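You operate a simulated robot arm through the tools that you are given. There is no shell and no other tool. Be economical: measure what you need, move in short steps, check, and stop when the job is done.

You run a simulated robot arm. Do the job below in one go: nothing can be reset, and whatever is moved stays where it is left.

JOB
Take the stick from the store bench and put it on the pale board on the store bench.

The check looks at the end state, three seconds after you hand in, the way a careful person would. Anything else that was tipped, shoved, dropped, spilled or broken makes it a failure.

ROBOT AND FRAMES
A 6-joint arm with a two-finger parallel gripper, fixed in place. Base frame: the origin is at the foot of the arm, x ahead of it, y to its left, z up. Readings come in cm, degrees, newtons and seconds.
With the tool pointing down near the work surface it reaches from about 24 to 64 cm from the base axis. Its first joint turns from -66.0 to 66.0 degrees. Payload 2.7 kg.
Tool frame: the origin (TCP) lies between the finger pads and is the grasp point; the fingertips stand 2.3 cm ahead of it; z points along the fingers, y is the line along which they close. The gripper opens to 9.4 cm. The fingers are 3.8 cm wide and 1 cm thick; the gripper's body (5.4 by 9.6 cm) begins 3.9 cm behind the TCP.
Orientation is that of the tool frame in the base frame, as [roll, pitch, yaw] about the fixed x, y, z axes, in that order (R = Rz(yaw) Ry(pitch) Rx(roll)). With the fingers straight down and closing along the base's y, the tool's x points along the base's -x, its y along +y and its z along -z.

CONTROLS
- The arm moves only by the tool arm_command. Its argument "motion" is a list of rows, each an object of numbers (a shift or turn left out is 0, a gripper value left out holds the last): "fingers": the closure, from 0 (fully open) to 1 (shut); "x", "y", "z": the shift along the tool's x, y, z in units of 300 mm (1.0 is 300 mm); "twist": the turn about the tool's z in units of 60 degrees (1.0 is 60 degrees). In form: [{"fingers": .., "x": .., "y": .., "z": .., "twist": ..}, ...]. A call has 1 to 8 rows; each row is the pose to reach, as a shift and turn from the pose commanded when the call began, along the tool's axes at that moment. A call with a number of a shift or a turn outside -1 to 1 is refused whole. Rows are played at 5 a second. More than 5 cm and 8.6 degrees between two rows, or a gripper value outside its range, and nothing of the call is played. Where a pose cannot be reached the arm comes as near as it can. A force on the tool above 40 N (or 10 N above the force at the start of the call, whichever is more), or a blocked arm, ends the call early, and 0.2 s more pass. Each finger travels about 4.5 cm/s and halts on what it meets, pressing with about 38 N; the grip force reading is that of the motor and also rises with nothing between the fingers. The clock runs only during rows and for 0.2 s after the last one: add rows that repeat a pose to give the fingers time. The reply holds the time, the measured pose of the TCP, the force on the tool along the base axes, the opening and the grip force, in the units named above and with some noise.
- Cameras (640 x 400 px; columns grow to the right, rows downward): "scene" is fixed at [8.7, -43.94, 141.13]; the picture's right is [0.69, -0.73, 0.00], its down [-0.36, -0.34, -0.87] and it looks along [0.63, 0.60, -0.50] (base axes); focal length 309 px, centre (320, 200). "wrist" rides on the gripper at [-3.9, 0, -4.4] in the tool frame; the picture's right is [0.00, -1.00, 0.00], its down [0.97, 0.00, -0.24] and it looks along [0.24, 0.00, 0.97] (tool axes); focal length 218 px, centre (320, 200).
- get_image(camera): a new picture of that camera. It takes no simulated time.
- point_at(camera, pixels): for up to 12 pixels [column, row] of the newest picture of that camera ("zoom" is the newest enlarged one), the place [x, y, z] in the base frame of the surface seen there, good to about 0.2 cm. It takes no simulated time.
- close_up(camera, box): a new picture of the part [left, top, right, bottom] of that camera's present view, enlarged. It takes no simulated time.
- close_job(): hands the job in; it is judged then, once.

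Keep the steps short. Do not move on a guess: measure, check each grasp and each placing, and mend mistakes. In all there are 60 turns and 22 pictures (those below and enlarged ones count). Leave the gripper open and the arm clear of the work at the hand-in unless told otherwise, and finish with a single line.

The tools are called after "Call:" as a command line: name --argument value ..., lists and objects as JSON in quotes. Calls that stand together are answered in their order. arm_command: Moves the arm, as the interface text tells. Its arguments: {"type":"object","properties":{"motion":{"type":"array","items":{"type":"object","properties":{"fingers":{"type":"number"},"x":{"type":"number"},"y":{"type":"number"},"z":{"type":"number"},"twist":{"type":"number"}}}}},"required":["motion"]} The other tools are called the same way: get_image (camera) takes a picture; point_at (camera, pixels) gives the place of the surface under pixels of a picture; close_up (camera, box) takes an enlarged picture of a part of a camera's view; close_job () hands the job in.

At the start:

```text
time: 0.0
tool_pos: [36.27, -2.67, 114.06]
orientation: [-180.0, -0.1, -180.0]
ft_force: [0.5, -0.3, 0.6]
finger_gap: 9.38
finger_force: 0.0
```

scene: 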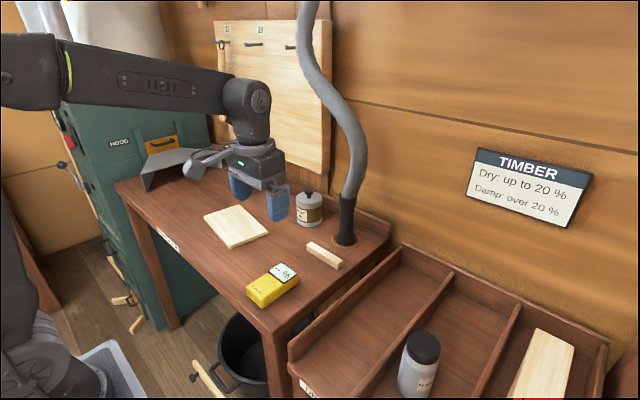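
wrist: 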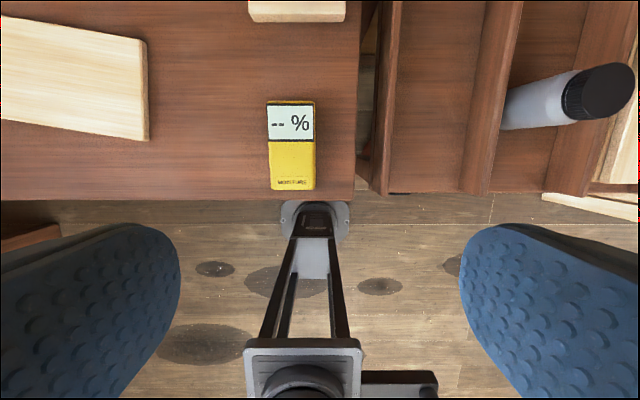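

I see a small stick near (323,255) and a pale board near (235,227) on the left bench. There is another pale piece in the right-hand tray, and both furniture pieces carry labels. I'll zoom in to see which one is the "store bench".

Call:
close_up --camera "scene" --box '[140, 180, 380, 330]'

Call:
close_up --camera "scene" --box '[280, 240, 640, 400]'

Call:
point_at --camera "scene" --pixels '[[311, 243], [341, 262], [336, 268], [307, 249], [324, 254], [235, 227], [204, 216], [240, 205], [268, 233], [234, 248], [275, 270], [309, 210]]'

```text
2.67 times, centred on (260, 255) of scene
```

zoom: 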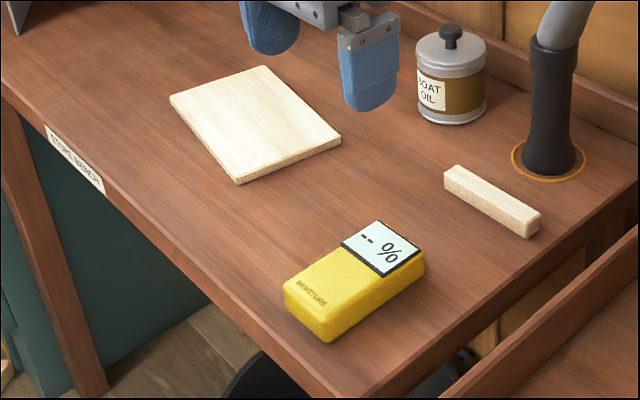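

```text
1.78 times, centred on (460, 320) of scene
```

zoom: 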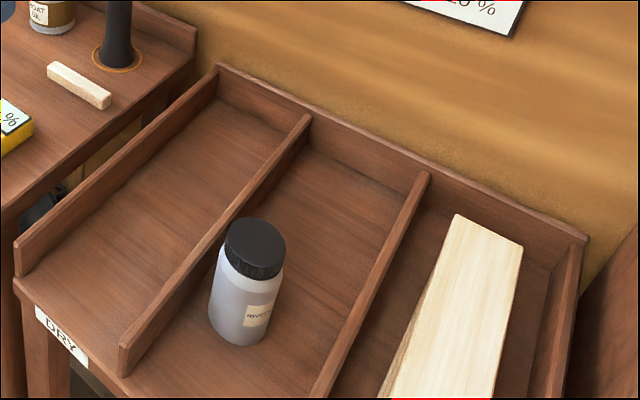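

```text
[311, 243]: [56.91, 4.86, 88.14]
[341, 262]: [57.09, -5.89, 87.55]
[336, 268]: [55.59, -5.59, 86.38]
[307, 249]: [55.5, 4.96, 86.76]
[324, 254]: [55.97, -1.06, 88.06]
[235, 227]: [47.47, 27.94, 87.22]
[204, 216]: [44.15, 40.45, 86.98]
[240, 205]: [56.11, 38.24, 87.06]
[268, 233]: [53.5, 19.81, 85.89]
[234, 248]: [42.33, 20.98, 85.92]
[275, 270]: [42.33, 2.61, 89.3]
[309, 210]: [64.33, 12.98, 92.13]
```

The left bench label reads like "STORE BENCH", and it holds the stick and the board. The stick lies along y at about x≈56.5, y −6…5, with its top at ≈88. The hose stands close by, so I'll measure it and the oil can before approaching.

Call:
close_up --camera "scene" --box '[270, 140, 390, 280]'

Call:
point_at --camera "scene" --pixels '[[345, 240], [337, 238], [354, 240], [347, 200], [356, 170], [350, 130], [325, 95], [312, 60], [303, 20], [310, 225], [322, 205]]'

```text
2.86 times, centred on (330, 210) of scene
```

zoom: 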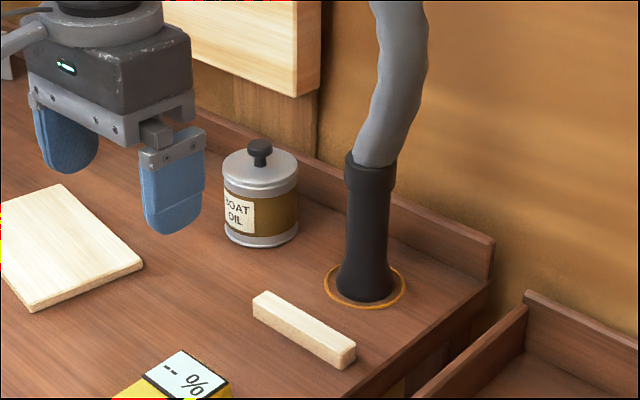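

```text
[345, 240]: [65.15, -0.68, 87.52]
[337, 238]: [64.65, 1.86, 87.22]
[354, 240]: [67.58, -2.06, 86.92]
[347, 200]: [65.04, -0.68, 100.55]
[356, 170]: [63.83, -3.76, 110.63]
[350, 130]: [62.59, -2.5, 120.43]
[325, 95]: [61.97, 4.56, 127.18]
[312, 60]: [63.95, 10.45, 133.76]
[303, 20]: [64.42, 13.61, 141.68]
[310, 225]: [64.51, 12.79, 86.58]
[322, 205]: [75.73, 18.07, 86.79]
```

The hose's near side is at x≈64 to 65 low down, leaning to ≈62 by z 127. I'll check how big the wrist is compared with the TCP so I can judge clearance.

Call:
get_image --camera "scene"

Call:
point_at --camera "scene" --pixels '[[246, 83], [258, 98], [268, 95], [269, 125], [240, 120], [252, 148], [272, 150], [280, 165], [278, 205], [240, 185], [195, 165], [215, 90]]'

```text
16 pictures are left
```

scene: 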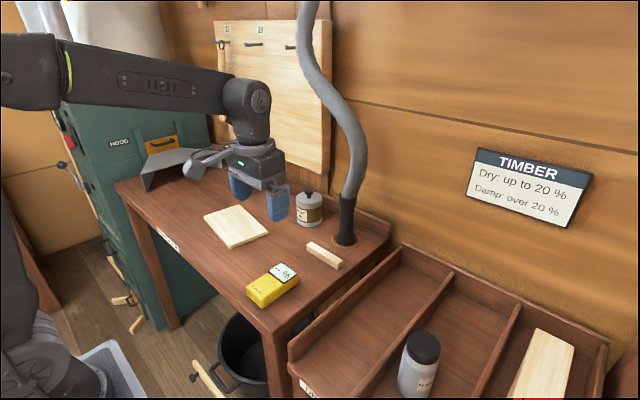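

```text
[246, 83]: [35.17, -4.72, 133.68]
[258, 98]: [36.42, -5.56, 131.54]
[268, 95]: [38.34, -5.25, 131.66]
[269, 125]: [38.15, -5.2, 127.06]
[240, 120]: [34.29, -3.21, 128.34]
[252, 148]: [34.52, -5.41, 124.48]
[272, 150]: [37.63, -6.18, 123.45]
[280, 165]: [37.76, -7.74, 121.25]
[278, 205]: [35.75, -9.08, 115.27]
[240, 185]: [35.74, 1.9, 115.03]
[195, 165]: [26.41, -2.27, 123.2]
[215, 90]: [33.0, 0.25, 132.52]
```

The knuckle reaches only about ±3 cm in x around the tool axis, so there is room at the hose. I want to know what the grey bracket in the wrist picture is, at (310,240–380), and the part at (195,165) in the scene.

Call:
get_image --camera "wrist"

Call:
point_at --camera "wrist" --pixels '[[310, 215], [300, 360], [310, 260], [400, 380], [290, 150], [250, 12], [345, 12], [345, 22], [250, 22]]'

Call:
close_up --camera "scene" --box '[130, 70, 330, 240]'

Call:
point_at --camera "scene" --pixels '[[190, 170], [205, 165], [215, 155], [230, 150], [190, 158], [160, 165]]'

```text
15 pictures are left
```

wrist: 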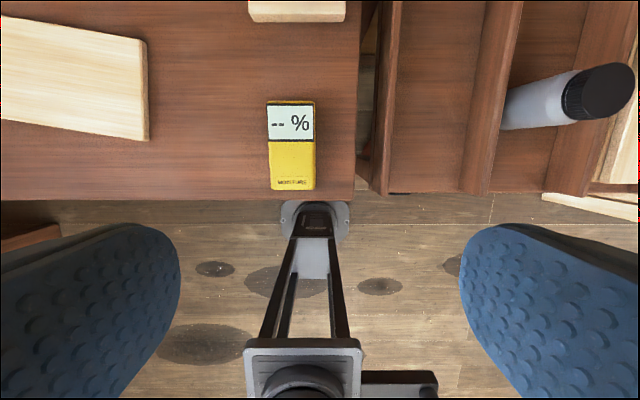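

```text
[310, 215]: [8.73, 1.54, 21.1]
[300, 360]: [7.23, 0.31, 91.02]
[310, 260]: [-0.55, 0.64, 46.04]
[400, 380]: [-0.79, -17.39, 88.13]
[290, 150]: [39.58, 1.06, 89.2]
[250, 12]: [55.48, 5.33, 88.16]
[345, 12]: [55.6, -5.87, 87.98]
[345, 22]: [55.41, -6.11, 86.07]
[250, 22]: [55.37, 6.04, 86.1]
```

```text
2.35 times, centred on (230, 155) of scene
```

zoom: 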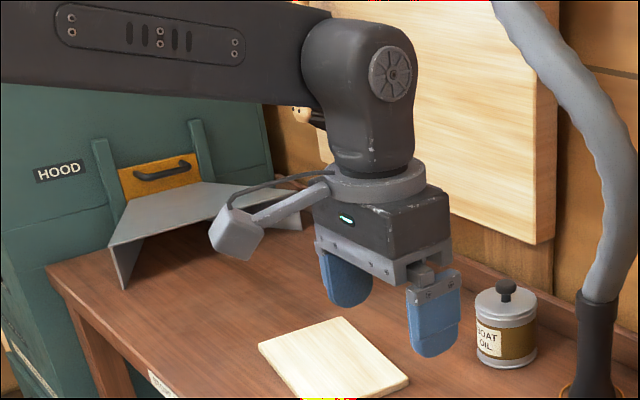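

```text
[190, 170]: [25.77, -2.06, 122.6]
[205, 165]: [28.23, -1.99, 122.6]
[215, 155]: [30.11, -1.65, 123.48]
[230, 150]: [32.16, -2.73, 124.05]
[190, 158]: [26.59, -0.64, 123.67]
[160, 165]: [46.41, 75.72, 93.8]
```

The wrist picture's bracket is just the arm's own stand. The gripper does have a side stub, about 11 cm along tool +x and 8 cm above the TCP. I'll move over to about (50, 0) at z≈101, starting the −90° turn so the fingers close along x, and measure the tray wall for stub clearance.

Call:
point_at --camera "scene" --pixels '[[402, 245], [350, 295], [290, 352], [308, 195]]'

Call:
arm_command --motion '[{"fingers": 0, "x": -0.076, "y": 0.013, "z": 0.072, "twist": -0.125}, {"x": -0.153, "y": 0.026, "z": 0.145, "twist": -0.25}, {"x": -0.229, "y": 0.04, "z": 0.217, "twist": -0.375}, {"x": -0.305, "y": 0.053, "z": 0.29, "twist": -0.5}, {"x": -0.382, "y": 0.066, "z": 0.362, "twist": -0.625}, {"x": -0.458, "y": 0.08, "z": 0.435, "twist": -0.75}, {"x": -0.458, "y": 0.08, "z": 0.435, "twist": -0.75}]'

```text
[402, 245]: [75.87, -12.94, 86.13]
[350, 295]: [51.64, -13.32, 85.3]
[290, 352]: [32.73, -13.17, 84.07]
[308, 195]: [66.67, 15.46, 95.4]
```

```text
time: 1.6
tool_pos: [49.83, -0.19, 100.92]
orientation: [-179.9, 0.1, -134.9]
ft_force: [0.7, 0.8, 0.0]
finger_gap: 9.4
finger_force: 0.1
```

The tray wall top is at z≈86, well below the stub. The yaw moved 45° as planned, so I'll turn the other 45°.

Call:
arm_command --motion '[{"twist": -0.125}, {"twist": -0.25}, {"twist": -0.375}, {"twist": -0.5}, {"twist": -0.625}, {"twist": -0.75}, {"twist": -0.75}]'

Call:
get_image --camera "wrist"

```text
time: 3.2
tool_pos: [50.01, -0.3, 101.13]
orientation: [-180.0, 0.1, -89.9]
ft_force: [-0.1, 0.1, -0.4]
finger_gap: 9.4
finger_force: 0.0
```

```text
13 pictures are left
```

wrist: 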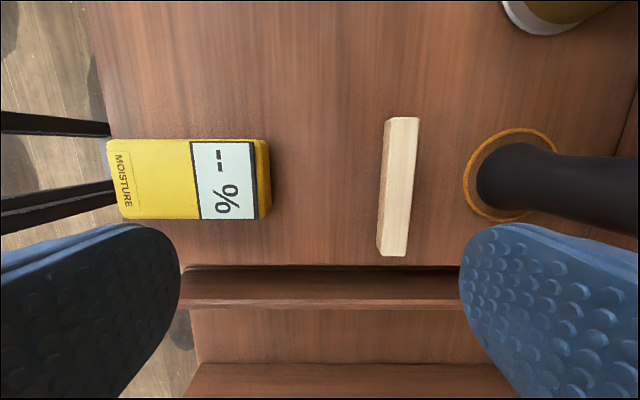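

The stick shows with top corners near (391,117), (419,117), (405,256) and (380,254). I'll measure its edges and the hose base.

Call:
point_at --camera "wrist" --pixels '[[394, 120], [416, 120], [404, 253], [384, 252], [404, 160], [415, 160], [388, 160], [410, 220], [387, 220], [480, 185], [258, 180], [470, 150]]'

```text
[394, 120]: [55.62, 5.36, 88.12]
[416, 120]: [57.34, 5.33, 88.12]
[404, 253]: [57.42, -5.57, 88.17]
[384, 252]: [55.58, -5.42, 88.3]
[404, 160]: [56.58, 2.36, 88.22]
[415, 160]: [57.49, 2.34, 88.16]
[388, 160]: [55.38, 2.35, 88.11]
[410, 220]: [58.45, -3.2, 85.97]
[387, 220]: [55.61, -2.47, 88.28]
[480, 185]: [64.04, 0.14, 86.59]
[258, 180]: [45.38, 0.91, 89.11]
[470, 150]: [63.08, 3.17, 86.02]
```

The stick's centre is (56.5, −0.1), it is 2 cm wide, and its top is at 88.15. I'll half-close the fingers, shift +6.5 cm in x, then come down to z≈92.

Call:
arm_command --motion '[{"fingers": 0.42, "y": -0.07, "x": -0.003}, {"y": -0.14, "x": -0.006}, {"y": -0.216, "x": -0.007}, {"y": -0.216, "x": -0.007, "z": 0.1}, {"y": -0.216, "x": -0.007, "z": 0.2}, {"y": -0.216, "x": -0.007, "z": 0.3}, {"y": -0.216, "x": -0.007, "z": 0.3}]'

Call:
get_image --camera "wrist"

```text
time: 4.8
tool_pos: [56.32, -0.05, 91.84]
orientation: [180.0, -0.1, -90.0]
ft_force: [0.0, -0.5, -1.0]
finger_gap: 5.45
finger_force: 0.0
```

```text
12 pictures are left
```

wrist: 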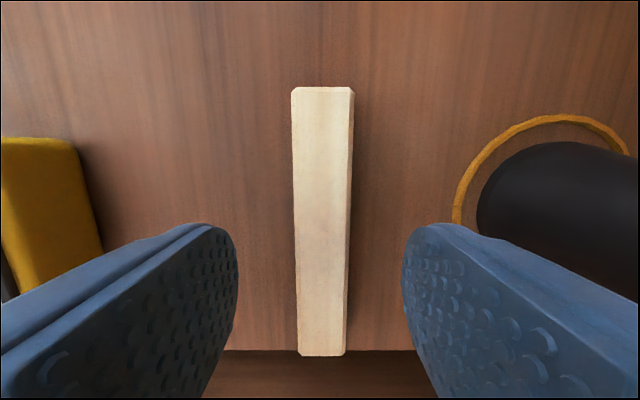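

The stick sits centred between the fingers. I'll go down 3.1 cm, so the tips stop just above the bench, and then close.

Call:
arm_command --motion '[{"z": 0.05}, {"z": 0.103}, {"z": 0.103}, {"z": 0.103, "fingers": 0.7}, {"z": 0.103, "fingers": 1}, {"z": 0.103, "fingers": 1}, {"z": 0.103, "fingers": 1}, {"z": 0.103, "fingers": 1}]'

```text
time: 6.6
tool_pos: [56.4, -0.25, 88.64]
orientation: [-180.0, 0.0, -90.0]
ft_force: [0.4, -0.1, 0.1]
finger_gap: 2.07
finger_force: 38.6
```

The gap is 2.07 cm with 38.6 N, so the stick is held. I'll lift 8 cm straight up and then back away from the hose to x≈49.

Call:
arm_command --motion '[{"fingers": 1, "z": -0.09}, {"z": -0.18}, {"z": -0.267}, {"z": -0.267, "y": 0.08}, {"z": -0.267, "y": 0.16}, {"z": -0.267, "y": 0.247}, {"z": -0.267, "y": 0.247}]'

Call:
get_image --camera "scene"

```text
time: 8.2
tool_pos: [49.02, -0.21, 97.06]
orientation: [-179.9, 0.0, -90.1]
ft_force: [-0.1, 0.1, -0.8]
finger_gap: 2.09
finger_force: 38.2
```

```text
11 pictures are left
```

scene: 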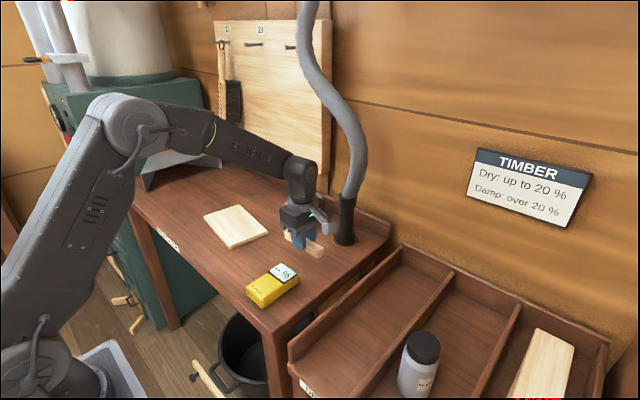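

The stick is held level and nothing was disturbed. I'll measure the board's corners again, slightly inside its edges.

Call:
point_at --camera "scene" --pixels '[[206, 216], [238, 207], [264, 233], [234, 245], [235, 226], [220, 211], [252, 220], [249, 239], [220, 230]]'

```text
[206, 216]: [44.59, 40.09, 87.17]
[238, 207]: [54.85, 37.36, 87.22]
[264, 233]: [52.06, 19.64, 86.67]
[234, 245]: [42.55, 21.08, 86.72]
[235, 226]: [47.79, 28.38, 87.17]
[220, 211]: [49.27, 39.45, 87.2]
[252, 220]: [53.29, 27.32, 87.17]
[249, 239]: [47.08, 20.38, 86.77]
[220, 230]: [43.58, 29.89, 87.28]
```

The board's centre is about (48.5, 29.7), with its top at 87.2. I'll carry the stick 29.9 cm along +y at this height.

Call:
arm_command --motion '[{"x": -0.14, "y": 0.002}, {"x": -0.283, "y": 0.005}, {"x": -0.426, "y": 0.008}, {"x": -0.569, "y": 0.01}, {"x": -0.712, "y": 0.012}, {"x": -0.855, "y": 0.015}, {"x": -0.997, "y": 0.017}, {"x": -0.997, "y": 0.017}]'

Call:
get_image --camera "wrist"

Call:
get_image --camera "scene"

```text
time: 10.0
tool_pos: [48.54, 29.81, 96.56]
orientation: [179.9, 0.0, -90.0]
ft_force: [-0.4, -0.7, 0.2]
finger_gap: 2.09
finger_force: 37.7
```

```text
10 pictures are left
```

wrist: 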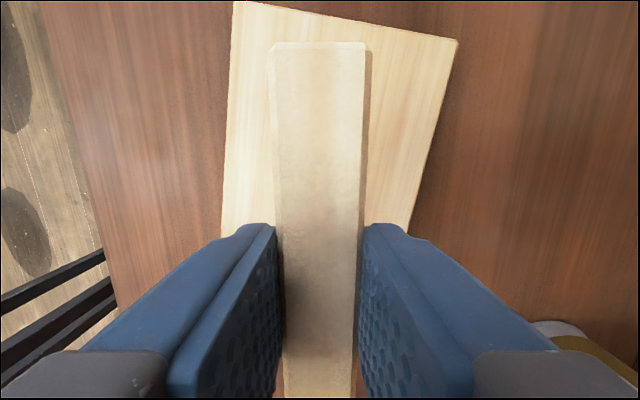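

```text
9 pictures are left
```

scene: 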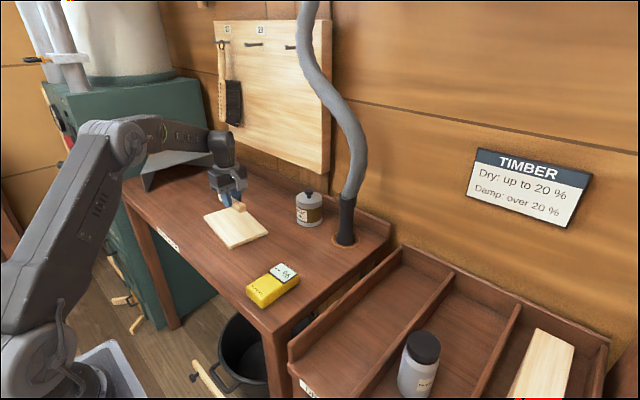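

The stick hangs over the board. I'll check the stick's far end against the board's far edge in the wrist picture.

Call:
point_at --camera "wrist" --pixels '[[240, 8], [450, 42], [414, 215], [226, 215], [275, 50], [360, 50], [318, 45], [318, 30]]'

```text
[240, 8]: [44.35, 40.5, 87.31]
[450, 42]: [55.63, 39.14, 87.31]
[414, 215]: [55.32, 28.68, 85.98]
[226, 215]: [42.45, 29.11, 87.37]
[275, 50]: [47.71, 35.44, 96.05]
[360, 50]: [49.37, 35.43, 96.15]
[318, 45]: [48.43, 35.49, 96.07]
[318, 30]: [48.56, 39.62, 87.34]
```

Stick y spans 24.3…35.5 and the board y 20.3…39.6, so it's well centred. Touchdown should come at TCP z≈89.9. I'll lower to about 90.5 first.

Call:
arm_command --motion '[{"z": 0.07}, {"z": 0.14}, {"z": 0.18}, {"z": 0.205}, {"z": 0.205}]'

```text
time: 11.2
tool_pos: [48.68, 29.86, 90.78]
orientation: [180.0, 0.0, -90.0]
ft_force: [-0.8, -0.4, -0.3]
finger_gap: 2.08
finger_force: 37.8
```

Now I'll lower the rest in small steps, watching the force.

Call:
arm_command --motion '[{"z": 0.007}, {"z": 0.014}, {"z": 0.02}, {"z": 0.02}]'

Call:
close_up --camera "scene" --box '[180, 170, 300, 250]'

```text
time: 12.2
tool_pos: [48.53, 29.9, 90.07]
orientation: [180.0, 0.0, -89.9]
ft_force: [-0.4, -0.6, -0.3]
finger_gap: 2.09
finger_force: 38.0
```

```text
5.00 times, centred on (240, 210) of scene
```

zoom: 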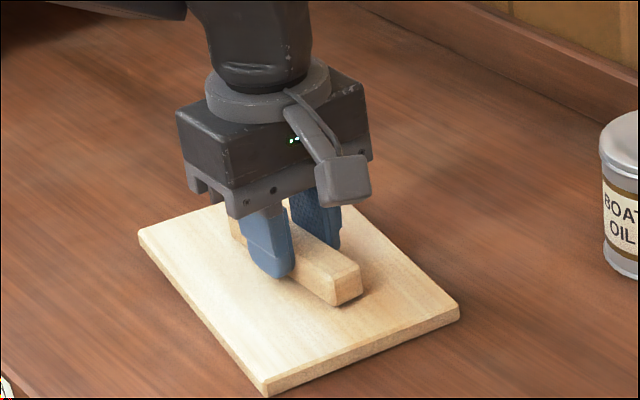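

There is almost no gap left and no contact force yet. I'll go down in 0.1 cm steps.

Call:
arm_command --motion '[{"z": 0.003}, {"z": 0.003}, {"z": 0.006}, {"z": 0.006}]'

```text
time: 13.2
tool_pos: [48.59, 29.93, 89.98]
orientation: [-179.9, -0.1, -90.0]
ft_force: [-0.3, -0.7, 3.4]
finger_gap: 2.08
finger_force: 38.3
```

The upward force rose to 3.4 N, so the stick rests on the board. I'll open the fingers to about 5.5 cm while holding the pose.

Call:
arm_command --motion '[{"fingers": 0.75}, {"fingers": 0.6}, {"fingers": 0.42}, {"fingers": 0.42}, {"fingers": 0.42}]'

Call:
arm_command --motion '[{"z": -0.05}, {"z": -0.15}, {"z": -0.25}, {"z": -0.35}, {"z": -0.45, "fingers": 0}, {"z": -0.55, "fingers": 0}, {"z": -0.55, "fingers": 0}]'

Call:
get_image --camera "wrist"

Call:
get_image --camera "scene"

```text
time: 14.4
tool_pos: [48.64, 29.87, 90.07]
orientation: [-179.9, 0.0, -90.0]
ft_force: [0.3, -0.1, 0.0]
finger_gap: 5.46
finger_force: 0.2
```

```text
time: 16.0
tool_pos: [48.48, 29.86, 106.58]
orientation: [-179.9, 0.0, -90.0]
ft_force: [-0.7, -0.6, -0.3]
finger_gap: 9.39
finger_force: 0.1
```

```text
7 pictures are left
```

wrist: 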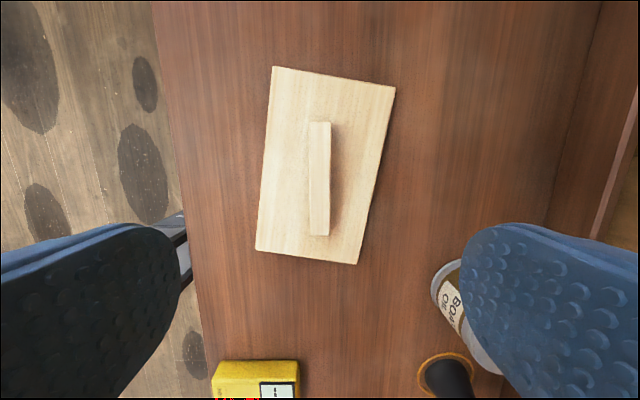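

```text
6 pictures are left
```

scene: 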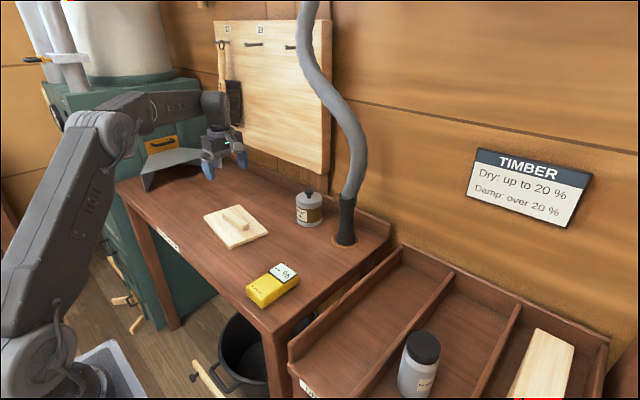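

The stick lies flat within the board's edges, the gripper is open and well above it, and nothing else has moved. Handing in now.

Call:
close_job

```text
The job is handed in.
```

The stick is lying flat near the middle of the pale board on the store bench, nothing else was moved, and the arm is clear with the gripper open.
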